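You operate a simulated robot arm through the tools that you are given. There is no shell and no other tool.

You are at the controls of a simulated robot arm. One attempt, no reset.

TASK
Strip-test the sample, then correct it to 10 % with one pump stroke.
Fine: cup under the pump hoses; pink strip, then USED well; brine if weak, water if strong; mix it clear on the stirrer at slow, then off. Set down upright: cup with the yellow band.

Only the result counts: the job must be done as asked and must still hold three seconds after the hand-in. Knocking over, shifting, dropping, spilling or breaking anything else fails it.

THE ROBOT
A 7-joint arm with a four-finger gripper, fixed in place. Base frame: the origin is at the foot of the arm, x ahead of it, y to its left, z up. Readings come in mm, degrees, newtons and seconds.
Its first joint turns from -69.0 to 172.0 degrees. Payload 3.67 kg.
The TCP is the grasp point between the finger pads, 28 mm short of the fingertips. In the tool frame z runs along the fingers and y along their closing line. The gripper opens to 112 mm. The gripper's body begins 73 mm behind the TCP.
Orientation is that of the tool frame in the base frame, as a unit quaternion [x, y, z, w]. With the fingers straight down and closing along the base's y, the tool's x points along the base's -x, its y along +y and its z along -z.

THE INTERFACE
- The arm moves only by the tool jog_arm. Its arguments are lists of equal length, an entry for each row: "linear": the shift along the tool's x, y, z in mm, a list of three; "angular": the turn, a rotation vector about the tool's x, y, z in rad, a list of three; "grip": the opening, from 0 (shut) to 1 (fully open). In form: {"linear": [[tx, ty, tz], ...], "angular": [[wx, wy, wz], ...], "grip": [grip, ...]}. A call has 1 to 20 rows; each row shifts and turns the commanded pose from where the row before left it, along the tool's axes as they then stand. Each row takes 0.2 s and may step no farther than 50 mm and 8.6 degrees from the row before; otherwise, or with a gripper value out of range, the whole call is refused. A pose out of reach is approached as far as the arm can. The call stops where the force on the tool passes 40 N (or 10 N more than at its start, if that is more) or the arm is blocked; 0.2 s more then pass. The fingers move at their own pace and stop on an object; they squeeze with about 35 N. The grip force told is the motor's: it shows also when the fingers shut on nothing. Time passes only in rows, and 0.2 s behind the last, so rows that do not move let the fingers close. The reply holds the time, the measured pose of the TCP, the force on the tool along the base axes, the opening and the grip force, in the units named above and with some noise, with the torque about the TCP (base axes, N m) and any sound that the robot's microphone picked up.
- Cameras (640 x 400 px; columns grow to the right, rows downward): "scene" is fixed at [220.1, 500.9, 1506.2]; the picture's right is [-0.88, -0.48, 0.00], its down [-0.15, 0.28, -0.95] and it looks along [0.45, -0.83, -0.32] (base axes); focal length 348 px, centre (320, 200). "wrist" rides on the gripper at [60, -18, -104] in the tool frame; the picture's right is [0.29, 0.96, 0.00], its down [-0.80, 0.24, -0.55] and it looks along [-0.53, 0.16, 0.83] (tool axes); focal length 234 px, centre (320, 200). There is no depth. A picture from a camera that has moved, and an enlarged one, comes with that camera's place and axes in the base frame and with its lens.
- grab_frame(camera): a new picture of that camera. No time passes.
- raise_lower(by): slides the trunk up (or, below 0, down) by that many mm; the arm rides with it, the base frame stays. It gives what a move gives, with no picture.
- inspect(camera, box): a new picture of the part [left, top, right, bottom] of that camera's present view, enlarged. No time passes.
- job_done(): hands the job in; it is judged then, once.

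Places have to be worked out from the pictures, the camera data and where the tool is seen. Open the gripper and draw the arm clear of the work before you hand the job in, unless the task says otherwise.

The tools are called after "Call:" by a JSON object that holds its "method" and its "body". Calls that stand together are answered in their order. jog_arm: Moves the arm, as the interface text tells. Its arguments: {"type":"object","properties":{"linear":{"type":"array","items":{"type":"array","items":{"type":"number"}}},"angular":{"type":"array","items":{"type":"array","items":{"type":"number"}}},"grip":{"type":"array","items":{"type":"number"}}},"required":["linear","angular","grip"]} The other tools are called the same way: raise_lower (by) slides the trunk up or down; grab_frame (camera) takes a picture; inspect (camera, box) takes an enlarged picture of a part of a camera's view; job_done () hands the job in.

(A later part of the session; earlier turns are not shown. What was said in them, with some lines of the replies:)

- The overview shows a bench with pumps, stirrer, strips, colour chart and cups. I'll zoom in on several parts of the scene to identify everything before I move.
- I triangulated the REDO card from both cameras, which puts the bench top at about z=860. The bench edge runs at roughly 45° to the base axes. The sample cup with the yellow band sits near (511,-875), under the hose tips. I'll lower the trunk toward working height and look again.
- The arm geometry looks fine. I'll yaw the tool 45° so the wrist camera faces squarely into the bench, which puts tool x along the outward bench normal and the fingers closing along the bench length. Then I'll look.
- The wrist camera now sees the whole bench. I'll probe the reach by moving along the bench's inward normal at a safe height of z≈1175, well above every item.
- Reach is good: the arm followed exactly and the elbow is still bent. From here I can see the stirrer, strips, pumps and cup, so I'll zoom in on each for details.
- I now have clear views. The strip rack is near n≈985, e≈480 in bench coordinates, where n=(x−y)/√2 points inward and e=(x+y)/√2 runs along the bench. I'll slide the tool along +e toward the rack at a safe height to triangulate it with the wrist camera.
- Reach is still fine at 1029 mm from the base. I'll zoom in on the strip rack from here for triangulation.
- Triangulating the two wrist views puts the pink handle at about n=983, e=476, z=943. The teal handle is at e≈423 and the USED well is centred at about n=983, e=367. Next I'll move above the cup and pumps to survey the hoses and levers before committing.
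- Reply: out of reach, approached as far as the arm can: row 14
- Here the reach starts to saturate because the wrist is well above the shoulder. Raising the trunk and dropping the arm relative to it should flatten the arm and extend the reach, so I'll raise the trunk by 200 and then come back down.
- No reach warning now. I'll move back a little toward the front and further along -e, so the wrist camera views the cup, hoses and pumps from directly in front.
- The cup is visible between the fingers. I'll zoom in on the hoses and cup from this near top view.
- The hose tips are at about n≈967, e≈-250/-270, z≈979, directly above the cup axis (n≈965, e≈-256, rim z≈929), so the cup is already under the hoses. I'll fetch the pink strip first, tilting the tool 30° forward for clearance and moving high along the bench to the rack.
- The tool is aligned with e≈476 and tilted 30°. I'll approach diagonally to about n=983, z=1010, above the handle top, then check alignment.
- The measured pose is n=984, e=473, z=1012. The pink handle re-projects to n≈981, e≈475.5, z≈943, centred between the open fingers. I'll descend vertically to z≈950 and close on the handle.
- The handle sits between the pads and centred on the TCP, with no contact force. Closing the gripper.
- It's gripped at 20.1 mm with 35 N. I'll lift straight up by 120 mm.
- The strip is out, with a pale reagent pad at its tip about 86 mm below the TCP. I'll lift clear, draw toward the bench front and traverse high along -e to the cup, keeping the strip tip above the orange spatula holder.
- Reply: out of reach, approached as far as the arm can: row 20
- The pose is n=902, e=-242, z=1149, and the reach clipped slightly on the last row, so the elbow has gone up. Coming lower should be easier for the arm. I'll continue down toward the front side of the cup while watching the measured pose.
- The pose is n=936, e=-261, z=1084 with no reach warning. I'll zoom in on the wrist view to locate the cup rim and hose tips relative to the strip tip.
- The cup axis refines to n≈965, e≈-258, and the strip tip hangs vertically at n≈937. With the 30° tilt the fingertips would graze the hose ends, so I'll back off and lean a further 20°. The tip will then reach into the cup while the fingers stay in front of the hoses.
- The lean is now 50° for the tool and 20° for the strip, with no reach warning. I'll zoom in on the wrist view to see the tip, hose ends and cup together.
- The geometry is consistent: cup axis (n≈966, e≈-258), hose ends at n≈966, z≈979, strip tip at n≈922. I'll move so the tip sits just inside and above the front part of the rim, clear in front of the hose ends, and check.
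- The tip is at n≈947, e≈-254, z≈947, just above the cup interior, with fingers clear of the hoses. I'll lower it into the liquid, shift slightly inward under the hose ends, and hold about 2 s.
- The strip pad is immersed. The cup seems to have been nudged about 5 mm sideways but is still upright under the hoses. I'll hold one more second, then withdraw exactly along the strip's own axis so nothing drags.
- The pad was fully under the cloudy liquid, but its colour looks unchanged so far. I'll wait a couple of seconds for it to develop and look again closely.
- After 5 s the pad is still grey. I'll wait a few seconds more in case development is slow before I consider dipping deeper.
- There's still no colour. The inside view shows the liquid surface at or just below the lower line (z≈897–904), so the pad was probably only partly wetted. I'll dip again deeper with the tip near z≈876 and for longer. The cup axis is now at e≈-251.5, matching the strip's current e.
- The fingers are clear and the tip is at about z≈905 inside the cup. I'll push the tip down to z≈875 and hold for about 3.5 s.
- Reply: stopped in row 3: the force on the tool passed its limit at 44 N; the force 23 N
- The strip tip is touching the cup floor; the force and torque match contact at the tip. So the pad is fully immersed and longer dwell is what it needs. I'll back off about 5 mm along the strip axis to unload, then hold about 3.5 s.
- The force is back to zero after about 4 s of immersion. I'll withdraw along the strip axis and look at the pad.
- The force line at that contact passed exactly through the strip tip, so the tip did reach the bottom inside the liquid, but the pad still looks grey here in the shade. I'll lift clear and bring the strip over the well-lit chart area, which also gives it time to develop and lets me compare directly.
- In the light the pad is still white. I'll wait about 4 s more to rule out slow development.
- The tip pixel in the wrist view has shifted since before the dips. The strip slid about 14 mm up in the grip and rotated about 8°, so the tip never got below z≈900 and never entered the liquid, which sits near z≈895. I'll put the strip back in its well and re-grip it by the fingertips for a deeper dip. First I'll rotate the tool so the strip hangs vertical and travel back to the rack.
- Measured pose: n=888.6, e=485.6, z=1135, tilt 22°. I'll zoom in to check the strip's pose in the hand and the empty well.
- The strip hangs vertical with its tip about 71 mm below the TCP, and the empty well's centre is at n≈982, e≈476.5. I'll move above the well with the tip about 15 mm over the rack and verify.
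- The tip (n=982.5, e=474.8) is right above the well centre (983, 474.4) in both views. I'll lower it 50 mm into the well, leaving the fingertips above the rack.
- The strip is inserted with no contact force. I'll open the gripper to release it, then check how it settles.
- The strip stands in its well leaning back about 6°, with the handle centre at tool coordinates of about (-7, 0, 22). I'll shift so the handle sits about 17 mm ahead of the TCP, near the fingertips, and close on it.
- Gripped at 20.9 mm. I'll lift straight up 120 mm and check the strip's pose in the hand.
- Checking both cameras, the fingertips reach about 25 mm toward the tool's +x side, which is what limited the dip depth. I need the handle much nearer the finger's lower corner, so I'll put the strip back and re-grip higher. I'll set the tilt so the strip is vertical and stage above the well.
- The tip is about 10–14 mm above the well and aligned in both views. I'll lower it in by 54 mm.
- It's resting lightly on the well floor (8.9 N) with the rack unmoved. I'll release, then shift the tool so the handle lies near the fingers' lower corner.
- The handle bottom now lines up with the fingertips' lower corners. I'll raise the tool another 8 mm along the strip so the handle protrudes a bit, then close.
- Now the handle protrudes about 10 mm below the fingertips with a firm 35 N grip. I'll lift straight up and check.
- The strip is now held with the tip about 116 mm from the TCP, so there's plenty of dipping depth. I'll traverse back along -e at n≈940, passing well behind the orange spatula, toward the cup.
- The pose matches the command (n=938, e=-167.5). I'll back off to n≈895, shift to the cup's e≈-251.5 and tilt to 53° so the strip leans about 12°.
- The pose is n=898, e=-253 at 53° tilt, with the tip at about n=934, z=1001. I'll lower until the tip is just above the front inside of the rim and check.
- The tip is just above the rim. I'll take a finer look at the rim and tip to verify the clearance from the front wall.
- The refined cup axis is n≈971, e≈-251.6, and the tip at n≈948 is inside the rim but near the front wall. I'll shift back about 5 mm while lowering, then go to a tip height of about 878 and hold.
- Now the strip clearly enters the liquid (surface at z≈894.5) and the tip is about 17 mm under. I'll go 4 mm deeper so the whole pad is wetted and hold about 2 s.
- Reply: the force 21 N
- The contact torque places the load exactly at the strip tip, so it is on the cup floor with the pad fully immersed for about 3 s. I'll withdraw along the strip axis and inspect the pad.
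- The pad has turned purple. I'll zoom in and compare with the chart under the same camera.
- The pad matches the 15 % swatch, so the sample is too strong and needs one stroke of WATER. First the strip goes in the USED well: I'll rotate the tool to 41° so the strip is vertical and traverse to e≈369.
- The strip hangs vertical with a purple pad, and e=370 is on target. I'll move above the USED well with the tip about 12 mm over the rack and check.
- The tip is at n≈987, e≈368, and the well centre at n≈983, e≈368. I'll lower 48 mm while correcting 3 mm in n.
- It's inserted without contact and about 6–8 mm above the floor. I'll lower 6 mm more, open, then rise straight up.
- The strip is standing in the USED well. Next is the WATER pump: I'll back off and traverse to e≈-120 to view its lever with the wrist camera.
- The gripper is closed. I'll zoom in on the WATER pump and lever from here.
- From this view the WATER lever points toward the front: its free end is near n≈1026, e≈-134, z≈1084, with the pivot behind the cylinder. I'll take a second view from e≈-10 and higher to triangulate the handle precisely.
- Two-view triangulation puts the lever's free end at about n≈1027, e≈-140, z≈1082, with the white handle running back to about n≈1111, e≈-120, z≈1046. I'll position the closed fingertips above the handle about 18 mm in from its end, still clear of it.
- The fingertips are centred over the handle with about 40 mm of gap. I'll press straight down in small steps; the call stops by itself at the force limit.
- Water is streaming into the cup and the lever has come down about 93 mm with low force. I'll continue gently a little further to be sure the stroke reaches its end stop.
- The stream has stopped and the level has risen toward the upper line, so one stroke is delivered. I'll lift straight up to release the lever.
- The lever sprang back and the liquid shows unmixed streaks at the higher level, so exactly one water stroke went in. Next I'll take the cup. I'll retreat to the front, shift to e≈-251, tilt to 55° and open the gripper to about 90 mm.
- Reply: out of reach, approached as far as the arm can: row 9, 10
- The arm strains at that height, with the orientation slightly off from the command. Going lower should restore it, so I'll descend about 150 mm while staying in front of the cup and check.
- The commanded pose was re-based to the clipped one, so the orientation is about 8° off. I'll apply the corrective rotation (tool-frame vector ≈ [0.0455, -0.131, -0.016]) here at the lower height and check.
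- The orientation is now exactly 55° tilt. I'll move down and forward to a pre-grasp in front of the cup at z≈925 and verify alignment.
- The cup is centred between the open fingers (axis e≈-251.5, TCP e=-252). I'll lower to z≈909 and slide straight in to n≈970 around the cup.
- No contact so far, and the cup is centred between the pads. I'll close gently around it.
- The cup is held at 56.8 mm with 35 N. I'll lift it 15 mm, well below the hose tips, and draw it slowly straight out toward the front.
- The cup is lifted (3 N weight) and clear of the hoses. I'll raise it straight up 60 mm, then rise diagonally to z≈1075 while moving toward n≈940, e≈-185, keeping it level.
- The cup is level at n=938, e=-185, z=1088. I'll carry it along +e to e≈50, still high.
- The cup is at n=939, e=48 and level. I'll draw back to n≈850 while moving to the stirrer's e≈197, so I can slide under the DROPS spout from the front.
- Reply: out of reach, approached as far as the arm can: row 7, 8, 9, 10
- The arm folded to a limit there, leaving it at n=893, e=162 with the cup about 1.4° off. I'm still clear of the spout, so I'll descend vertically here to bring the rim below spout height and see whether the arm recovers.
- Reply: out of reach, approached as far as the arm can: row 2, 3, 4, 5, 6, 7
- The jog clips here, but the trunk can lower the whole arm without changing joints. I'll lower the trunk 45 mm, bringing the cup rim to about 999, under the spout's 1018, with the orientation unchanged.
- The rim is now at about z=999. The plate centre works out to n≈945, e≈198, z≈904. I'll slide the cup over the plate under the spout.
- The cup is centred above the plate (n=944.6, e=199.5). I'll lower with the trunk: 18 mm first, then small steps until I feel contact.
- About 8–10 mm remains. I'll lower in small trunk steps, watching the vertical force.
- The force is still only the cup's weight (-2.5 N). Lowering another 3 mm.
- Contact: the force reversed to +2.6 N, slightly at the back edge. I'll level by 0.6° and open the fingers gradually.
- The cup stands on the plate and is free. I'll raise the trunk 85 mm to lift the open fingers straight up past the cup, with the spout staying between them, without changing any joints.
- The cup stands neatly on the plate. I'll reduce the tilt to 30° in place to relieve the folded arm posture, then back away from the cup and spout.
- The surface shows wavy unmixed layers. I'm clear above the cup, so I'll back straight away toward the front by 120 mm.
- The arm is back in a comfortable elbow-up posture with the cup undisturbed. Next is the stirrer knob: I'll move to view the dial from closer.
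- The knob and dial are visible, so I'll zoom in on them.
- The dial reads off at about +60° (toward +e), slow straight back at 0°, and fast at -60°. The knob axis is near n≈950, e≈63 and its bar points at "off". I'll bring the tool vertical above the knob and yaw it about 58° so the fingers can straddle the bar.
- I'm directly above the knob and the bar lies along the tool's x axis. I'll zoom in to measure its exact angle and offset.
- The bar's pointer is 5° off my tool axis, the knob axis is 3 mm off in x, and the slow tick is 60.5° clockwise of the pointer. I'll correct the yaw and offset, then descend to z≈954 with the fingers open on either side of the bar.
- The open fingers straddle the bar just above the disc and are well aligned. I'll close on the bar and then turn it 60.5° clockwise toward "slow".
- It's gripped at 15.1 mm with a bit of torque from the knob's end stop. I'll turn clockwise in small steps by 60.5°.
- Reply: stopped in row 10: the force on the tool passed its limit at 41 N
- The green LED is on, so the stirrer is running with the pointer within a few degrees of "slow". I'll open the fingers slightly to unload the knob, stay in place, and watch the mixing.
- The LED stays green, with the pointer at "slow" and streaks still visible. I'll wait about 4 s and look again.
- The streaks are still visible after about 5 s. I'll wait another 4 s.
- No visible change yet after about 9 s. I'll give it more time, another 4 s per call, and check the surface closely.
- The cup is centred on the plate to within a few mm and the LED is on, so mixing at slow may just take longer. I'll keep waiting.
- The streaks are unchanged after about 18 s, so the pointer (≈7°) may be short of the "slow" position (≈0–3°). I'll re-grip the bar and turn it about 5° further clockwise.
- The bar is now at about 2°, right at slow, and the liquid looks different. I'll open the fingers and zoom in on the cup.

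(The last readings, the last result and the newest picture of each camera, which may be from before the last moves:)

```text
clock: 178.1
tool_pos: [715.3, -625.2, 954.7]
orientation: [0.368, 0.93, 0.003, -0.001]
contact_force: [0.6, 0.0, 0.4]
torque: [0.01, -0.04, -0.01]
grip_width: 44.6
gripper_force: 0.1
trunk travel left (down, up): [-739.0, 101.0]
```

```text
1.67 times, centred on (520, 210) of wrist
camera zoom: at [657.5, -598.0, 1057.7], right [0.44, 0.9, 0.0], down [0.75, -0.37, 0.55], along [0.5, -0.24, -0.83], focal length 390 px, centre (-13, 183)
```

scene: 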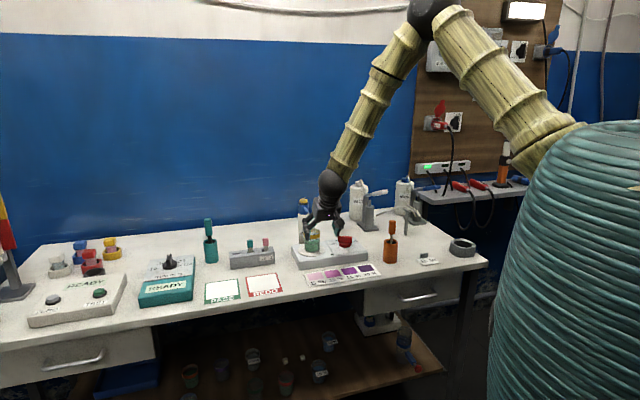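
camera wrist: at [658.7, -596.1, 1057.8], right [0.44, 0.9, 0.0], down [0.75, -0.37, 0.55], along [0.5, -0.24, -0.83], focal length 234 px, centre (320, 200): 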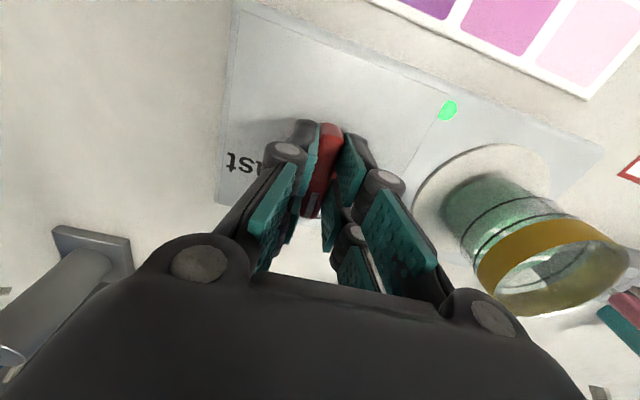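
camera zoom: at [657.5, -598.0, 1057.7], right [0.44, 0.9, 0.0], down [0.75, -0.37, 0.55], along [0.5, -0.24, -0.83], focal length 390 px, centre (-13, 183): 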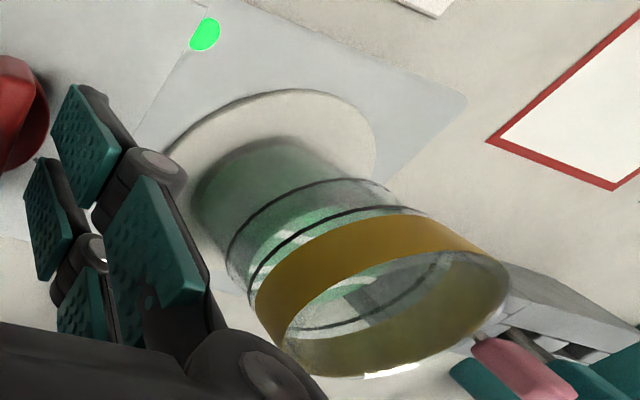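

The pointer now sits on "slow" with the LED on. I'll wait another 4 s and re-check the streaks.

Call:
{"method": "jog_arm", "body": {"linear": [[0, 0, 0], [0, 0, 0], [0, 0, 0], [0, 0, 0], [0, 0, 0], [0, 0, 0], [0, 0, 0], [0, 0, 0], [0, 0, 0], [0, 0, 0], [0, 0, 0], [0, 0, 0], [0, 0, 0], [0, 0, 0], [0, 0, 0], [0, 0, 0], [0, 0, 0], [0, 0, 0], [0, 0, 0], [0, 0, 0]], "angular": [[0, 0, 0], [0, 0, 0], [0, 0, 0], [0, 0, 0], [0, 0, 0], [0, 0, 0], [0, 0, 0], [0, 0, 0], [0, 0, 0], [0, 0, 0], [0, 0, 0], [0, 0, 0], [0, 0, 0], [0, 0, 0], [0, 0, 0], [0, 0, 0], [0, 0, 0], [0, 0, 0], [0, 0, 0], [0, 0, 0]], "grip": [0.4, 0.4, 0.4, 0.4, 0.4, 0.4, 0.4, 0.4, 0.4, 0.4, 0.4, 0.4, 0.4, 0.4, 0.4, 0.4, 0.4, 0.4, 0.4, 0.4]}}

Call:
{"method": "inspect", "body": {"camera": "scene", "box": [305, 225, 335, 255]}}

Call:
{"method": "inspect", "body": {"camera": "wrist", "box": [440, 130, 600, 290]}}

```text
clock: 182.2
tool_pos: [714.0, -625.8, 953.8]
orientation: [0.367, 0.93, 0.003, -0.001]
contact_force: [-0.6, -0.1, 0.3]
torque: [0.02, 0.0, 0.01]
grip_width: 44.8
gripper_force: 0.2
trunk travel left (down, up): [-739.0, 101.0]
```

```text
13.33 times, centred on (320, 240) of scene
camera zoom: at [220.1, 500.9, 1506.2], right [-0.88, -0.48, 0.0], down [-0.15, 0.28, -0.95], along [0.45, -0.83, -0.32], focal length 4635 px, centre (320, -333)
```

zoom: 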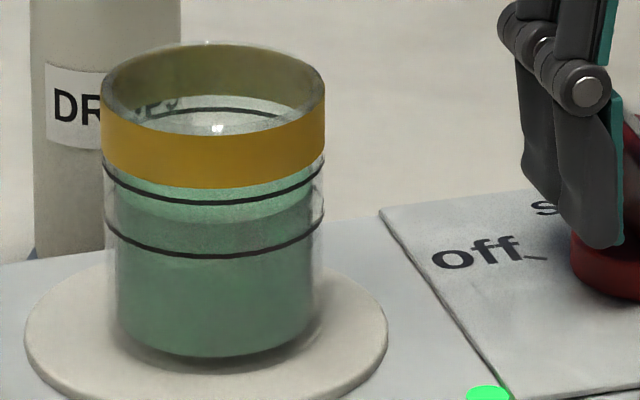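

```text
2.50 times, centred on (520, 210) of wrist
camera zoom: at [657.5, -598.0, 1057.8], right [0.44, 0.9, 0.0], down [0.75, -0.37, 0.55], along [0.5, -0.24, -0.83], focal length 585 px, centre (-180, 175)
```

zoom: 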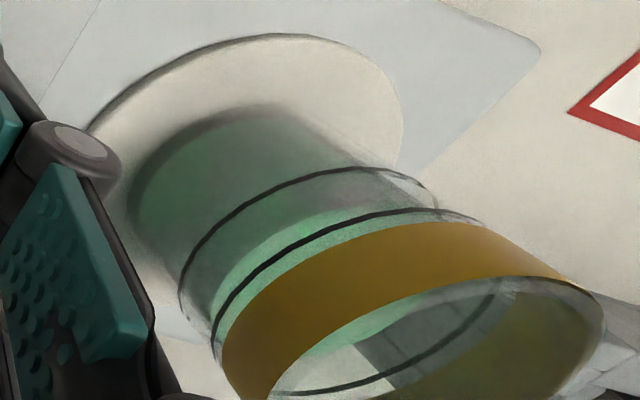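

The streaks are gone and the liquid is uniformly clear. Now I'll turn the stirrer off: close on the bar and turn back counter-clockwise, first about 30°.

Call:
{"method": "jog_arm", "body": {"linear": [[0, 0, 0], [0, 0, 0], [0, 0, 0], [0, 0, 0], [0, 0, 0], [0, 0, 0], [0, 0, 0], [0, 0, 0], [0, 0, 0], [0, 0, 0], [0, 0, 0]], "angular": [[0, 0, 0], [0, 0, 0], [0, 0, 0], [0, 0, -0.106], [0, 0, -0.106], [0, 0, -0.106], [0, 0, -0.106], [0, 0, -0.106], [0, 0, 0], [0, 0, 0], [0, 0, 0]], "grip": [0.2, 0.08, 0.08, 0.08, 0.08, 0.08, 0.08, 0.08, 0.08, 0.35, 0.35]}}

Call:
{"method": "inspect", "body": {"camera": "wrist", "box": [220, 60, 420, 260]}}

Call:
{"method": "inspect", "body": {"camera": "scene", "box": [305, 225, 375, 265]}}

```text
clock: 184.7
tool_pos: [714.5, -625.2, 954.4]
orientation: [0.111, 0.994, 0.002, 0.0]
contact_force: [-0.1, -0.4, 0.9]
torque: [-0.01, -0.02, -0.04]
grip_width: 39.3
gripper_force: 0.1
trunk travel left (down, up): [-739.0, 101.0]
```

```text
2.00 times, centred on (320, 160) of wrist
camera zoom: at [650.8, -630.2, 1058.1], right [-0.07, 1.0, 0.0], down [0.83, 0.06, 0.55], along [0.55, 0.04, -0.83], focal length 468 px, centre (320, 280)
```

zoom: 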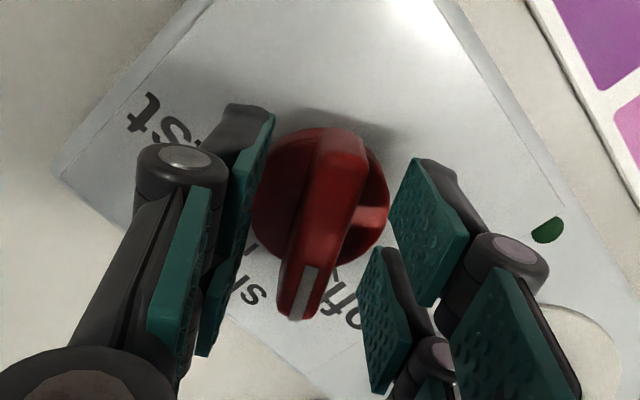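

```text
9.14 times, centred on (340, 245) of scene
camera zoom: at [220.1, 500.9, 1506.2], right [-0.88, -0.48, 0.0], down [-0.15, 0.28, -0.95], along [0.45, -0.83, -0.32], focal length 3178 px, centre (137, -211)
```

zoom: 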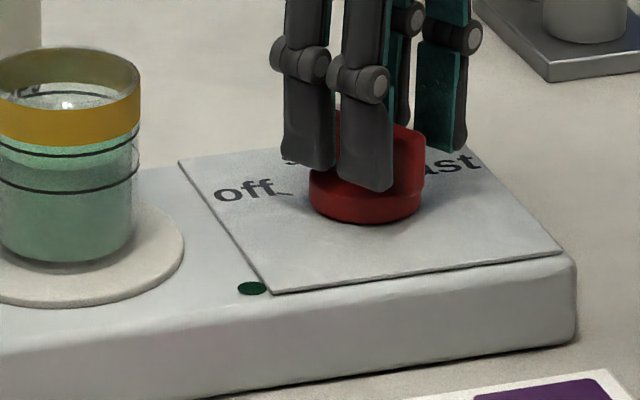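

The LED is already off at the midpoint. I'll re-grip and turn the remaining 30° so the pointer sits on "off".

Call:
{"method": "jog_arm", "body": {"linear": [[0, 0, 0], [0, 0, 0], [0, 0, 0], [0, 0, 0], [0, 0, 0], [0, 0, 0], [0, 0, 0], [0, 0, 0], [0, 0, 0], [0, 0, 0], [0, 0, 0]], "angular": [[0, 0, 0], [0, 0, 0], [0, 0, 0], [0, 0, -0.104], [0, 0, -0.104], [0, 0, -0.104], [0, 0, -0.104], [0, 0, -0.104], [0, 0, 0], [0, 0, 0], [0, 0, 0]], "grip": [0.2, 0.08, 0.08, 0.08, 0.08, 0.08, 0.08, 0.08, 0.08, 0.38, 0.38]}}

Call:
{"method": "inspect", "body": {"camera": "wrist", "box": [220, 60, 420, 260]}}

Call:
{"method": "inspect", "body": {"camera": "scene", "box": [305, 225, 375, 265]}}

```text
clock: 187.1
tool_pos: [714.2, -625.3, 954.0]
orientation: [-0.148, 0.989, 0.003, 0.001]
contact_force: [-0.3, 0.2, 0.7]
torque: [0.01, 0.0, 0.0]
grip_width: 42.3
gripper_force: 0.0
trunk travel left (down, up): [-739.0, 101.0]
```

```text
2.00 times, centred on (320, 160) of wrist
camera zoom: at [661.9, -660.1, 1056.8], right [-0.56, 0.83, 0.0], down [0.69, 0.46, 0.56], along [0.46, 0.31, -0.83], focal length 468 px, centre (320, 280)
```

zoom: 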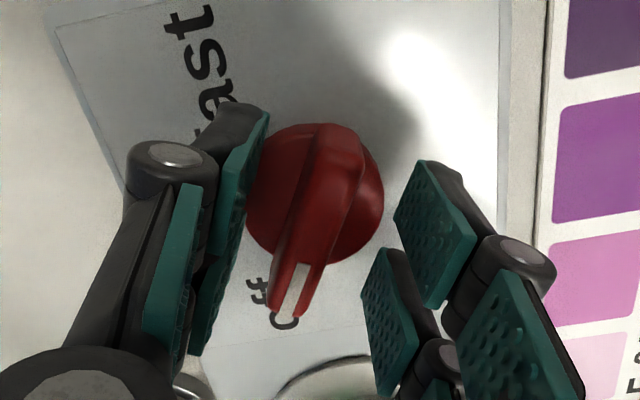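

```text
9.14 times, centred on (340, 245) of scene
camera zoom: at [220.1, 500.9, 1506.2], right [-0.88, -0.48, 0.0], down [-0.15, 0.28, -0.95], along [0.45, -0.83, -0.32], focal length 3178 px, centre (137, -211)
```

zoom: 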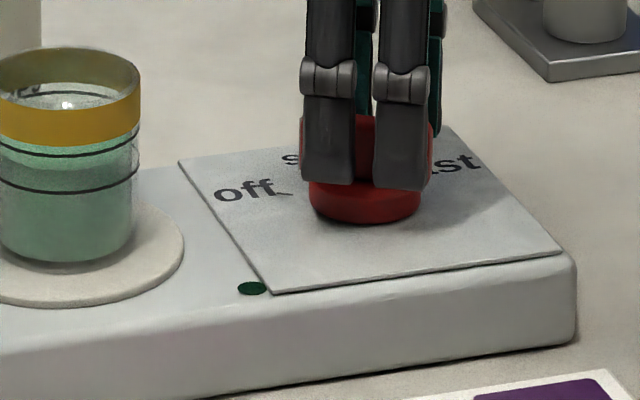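

The LED is off and the pointer is on "off". I'll rise straight up from the knob and then withdraw the arm toward the robot, clear of the bench items.

Call:
{"method": "jog_arm", "body": {"linear": [[0, 0, -10], [0, 0, -25], [0, 0, -30], [0, 0, -30], [0, 0, -30], [0, 0, -30], [0, 0, -30], [0, 0, -30], [18.8, 35.3, 0], [18.8, 35.3, 0], [18.8, 35.3, 0], [18.8, 35.3, 0], [18.8, 35.3, 0], [0, 0, 0], [0, 0, 0]], "angular": [[0, 0, 0], [0, 0, 0], [0, 0, 0], [0, 0, 0], [0, 0, 0], [0, 0, 0], [0, 0, 0], [0, 0, 0], [0, 0, 0], [0, 0, 0], [0, 0, 0], [0, 0, 0], [0, 0, 0], [0, 0, 0], [0, 0, 0]], "grip": [0.4, 0.4, 0.5, 0.5, 0.5, 0.6, 0.7, 0.8, 0.9, 1, 1, 1, 1, 1, 1]}}

Call:
{"method": "grab_frame", "body": {"camera": "scene"}}

Call:
{"method": "inspect", "body": {"camera": "scene", "box": [285, 215, 385, 275]}}

Call:
{"method": "inspect", "body": {"camera": "scene", "box": [220, 210, 300, 280]}}

Call:
{"method": "inspect", "body": {"camera": "scene", "box": [340, 160, 480, 280]}}

```text
clock: 190.2
tool_pos: [571.3, -484.3, 1169.1]
orientation: [-0.148, 0.989, 0.002, 0.001]
contact_force: [0.1, 0.3, 0.4]
torque: [0.0, -0.02, 0.01]
grip_width: 112.1
gripper_force: 0.0
trunk travel left (down, up): [-739.0, 101.0]
```

```text
taken
```

scene: 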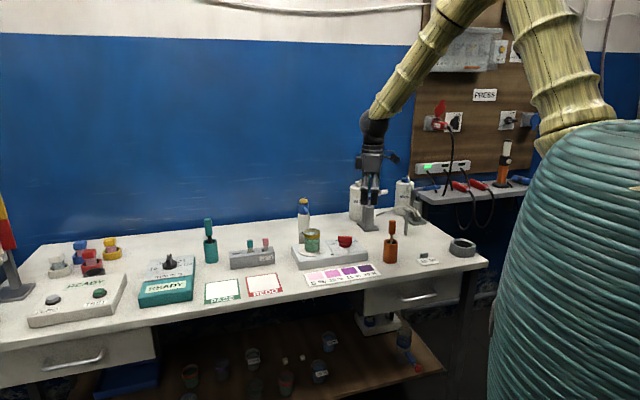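

```text
6.40 times, centred on (335, 245) of scene
camera zoom: at [220.1, 500.9, 1506.2], right [-0.88, -0.48, 0.0], down [-0.15, 0.28, -0.95], along [0.45, -0.83, -0.32], focal length 2225 px, centre (224, -88)
```

zoom: 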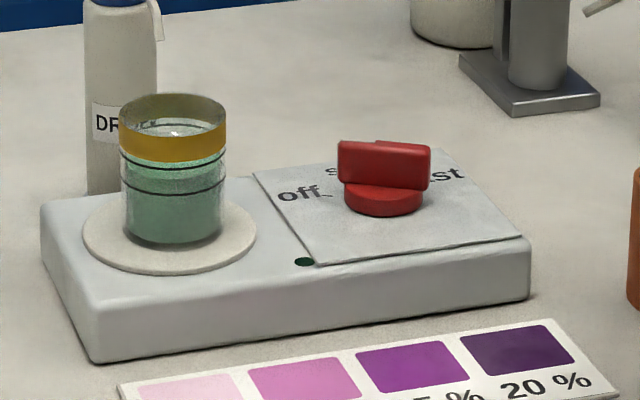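

```text
5.71 times, centred on (260, 245) of scene
camera zoom: at [220.1, 500.9, 1506.2], right [-0.88, -0.48, 0.0], down [-0.15, 0.28, -0.95], along [0.45, -0.83, -0.32], focal length 1986 px, centre (663, -57)
```

zoom: 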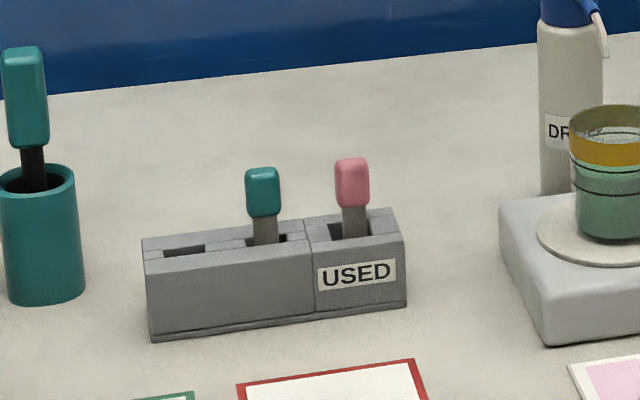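

```text
3.33 times, centred on (410, 220) of scene
camera zoom: at [220.1, 500.9, 1506.2], right [-0.88, -0.48, 0.0], down [-0.15, 0.28, -0.95], along [0.45, -0.83, -0.32], focal length 1159 px, centre (20, 133)
```

zoom: 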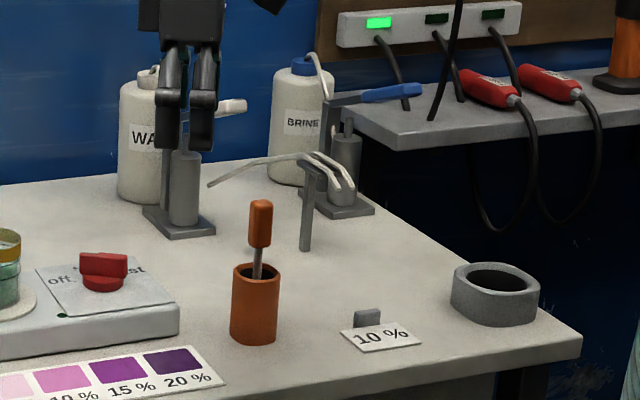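

Everything checks out: the cup is upright and clear on the stirrer, the knob is on off, the pink strip is in USED, and nothing else has been disturbed. I'll draw the arm a bit further up and back before handing in.

Call:
{"method": "jog_arm", "body": {"linear": [[9.4, 17.7, -20], [9.4, 17.7, -20], [9.4, 17.7, -20], [9.4, 17.7, -20], [9.4, 17.7, -20], [0, 0, 0], [0, 0, 0]], "angular": [[0, 0, 0], [0, 0, 0], [0, 0, 0], [0, 0, 0], [0, 0, 0], [0, 0, 0], [0, 0, 0]], "grip": [1, 1, 1, 1, 1, 1, 1]}}

Call:
{"method": "inspect", "body": {"camera": "scene", "box": [295, 220, 375, 270]}}

```text
clock: 191.8
tool_pos: [500.6, -410.9, 1270.8]
orientation: [-0.148, 0.989, 0.001, 0.0]
contact_force: [-0.4, 0.0, 0.1]
torque: [0.0, 0.01, -0.02]
grip_width: 112.1
gripper_force: 0.1
trunk travel left (down, up): [-739.0, 101.0]
```

```text
8.00 times, centred on (335, 245) of scene
camera zoom: at [220.1, 500.9, 1506.2], right [-0.88, -0.48, 0.0], down [-0.15, 0.28, -0.95], along [0.45, -0.83, -0.32], focal length 2781 px, centre (200, -160)
```

zoom: 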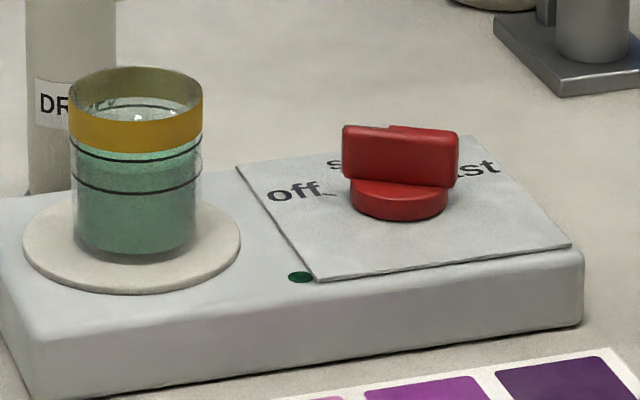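

The cup stands upright and mixed clear, the LED is dark with the knob on off, the gripper is open and the arm is clear. Handing in the job.

Call:
{"method": "job_done", "body": {}}

```text
The job is handed in.
```

The sample has been strip-tested and corrected with one stroke of water, and the job is handed in. I have no verdict back yet.

- **Strip test:** the pink strip turned purple, matching the 15 % swatch, so the sample was too strong. The strip is now in the USED well.
- **Correction:** I gave the WATER pump one full stroke with the cup under the hoses.
- **Mixing:** the liquid ran clear on the stirrer at slow, and the knob is back on off with the light out.
- **Cup:** the yellow-banded cup is upright on the stirrer plate. I left it there because no other spot was named.

**10 % not measured:** I did not re-test after the correction. The result relies on one water stroke bringing 15 % down to 10 %.

**Strip took three dips:** the first two missed the liquid, so I put the strip back in its own well and re-gripped it before the third. The first dip nudged the cup about 6 mm sideways, but it stayed upright under the hoses.

The last pictures showed nothing else moved or spilled.
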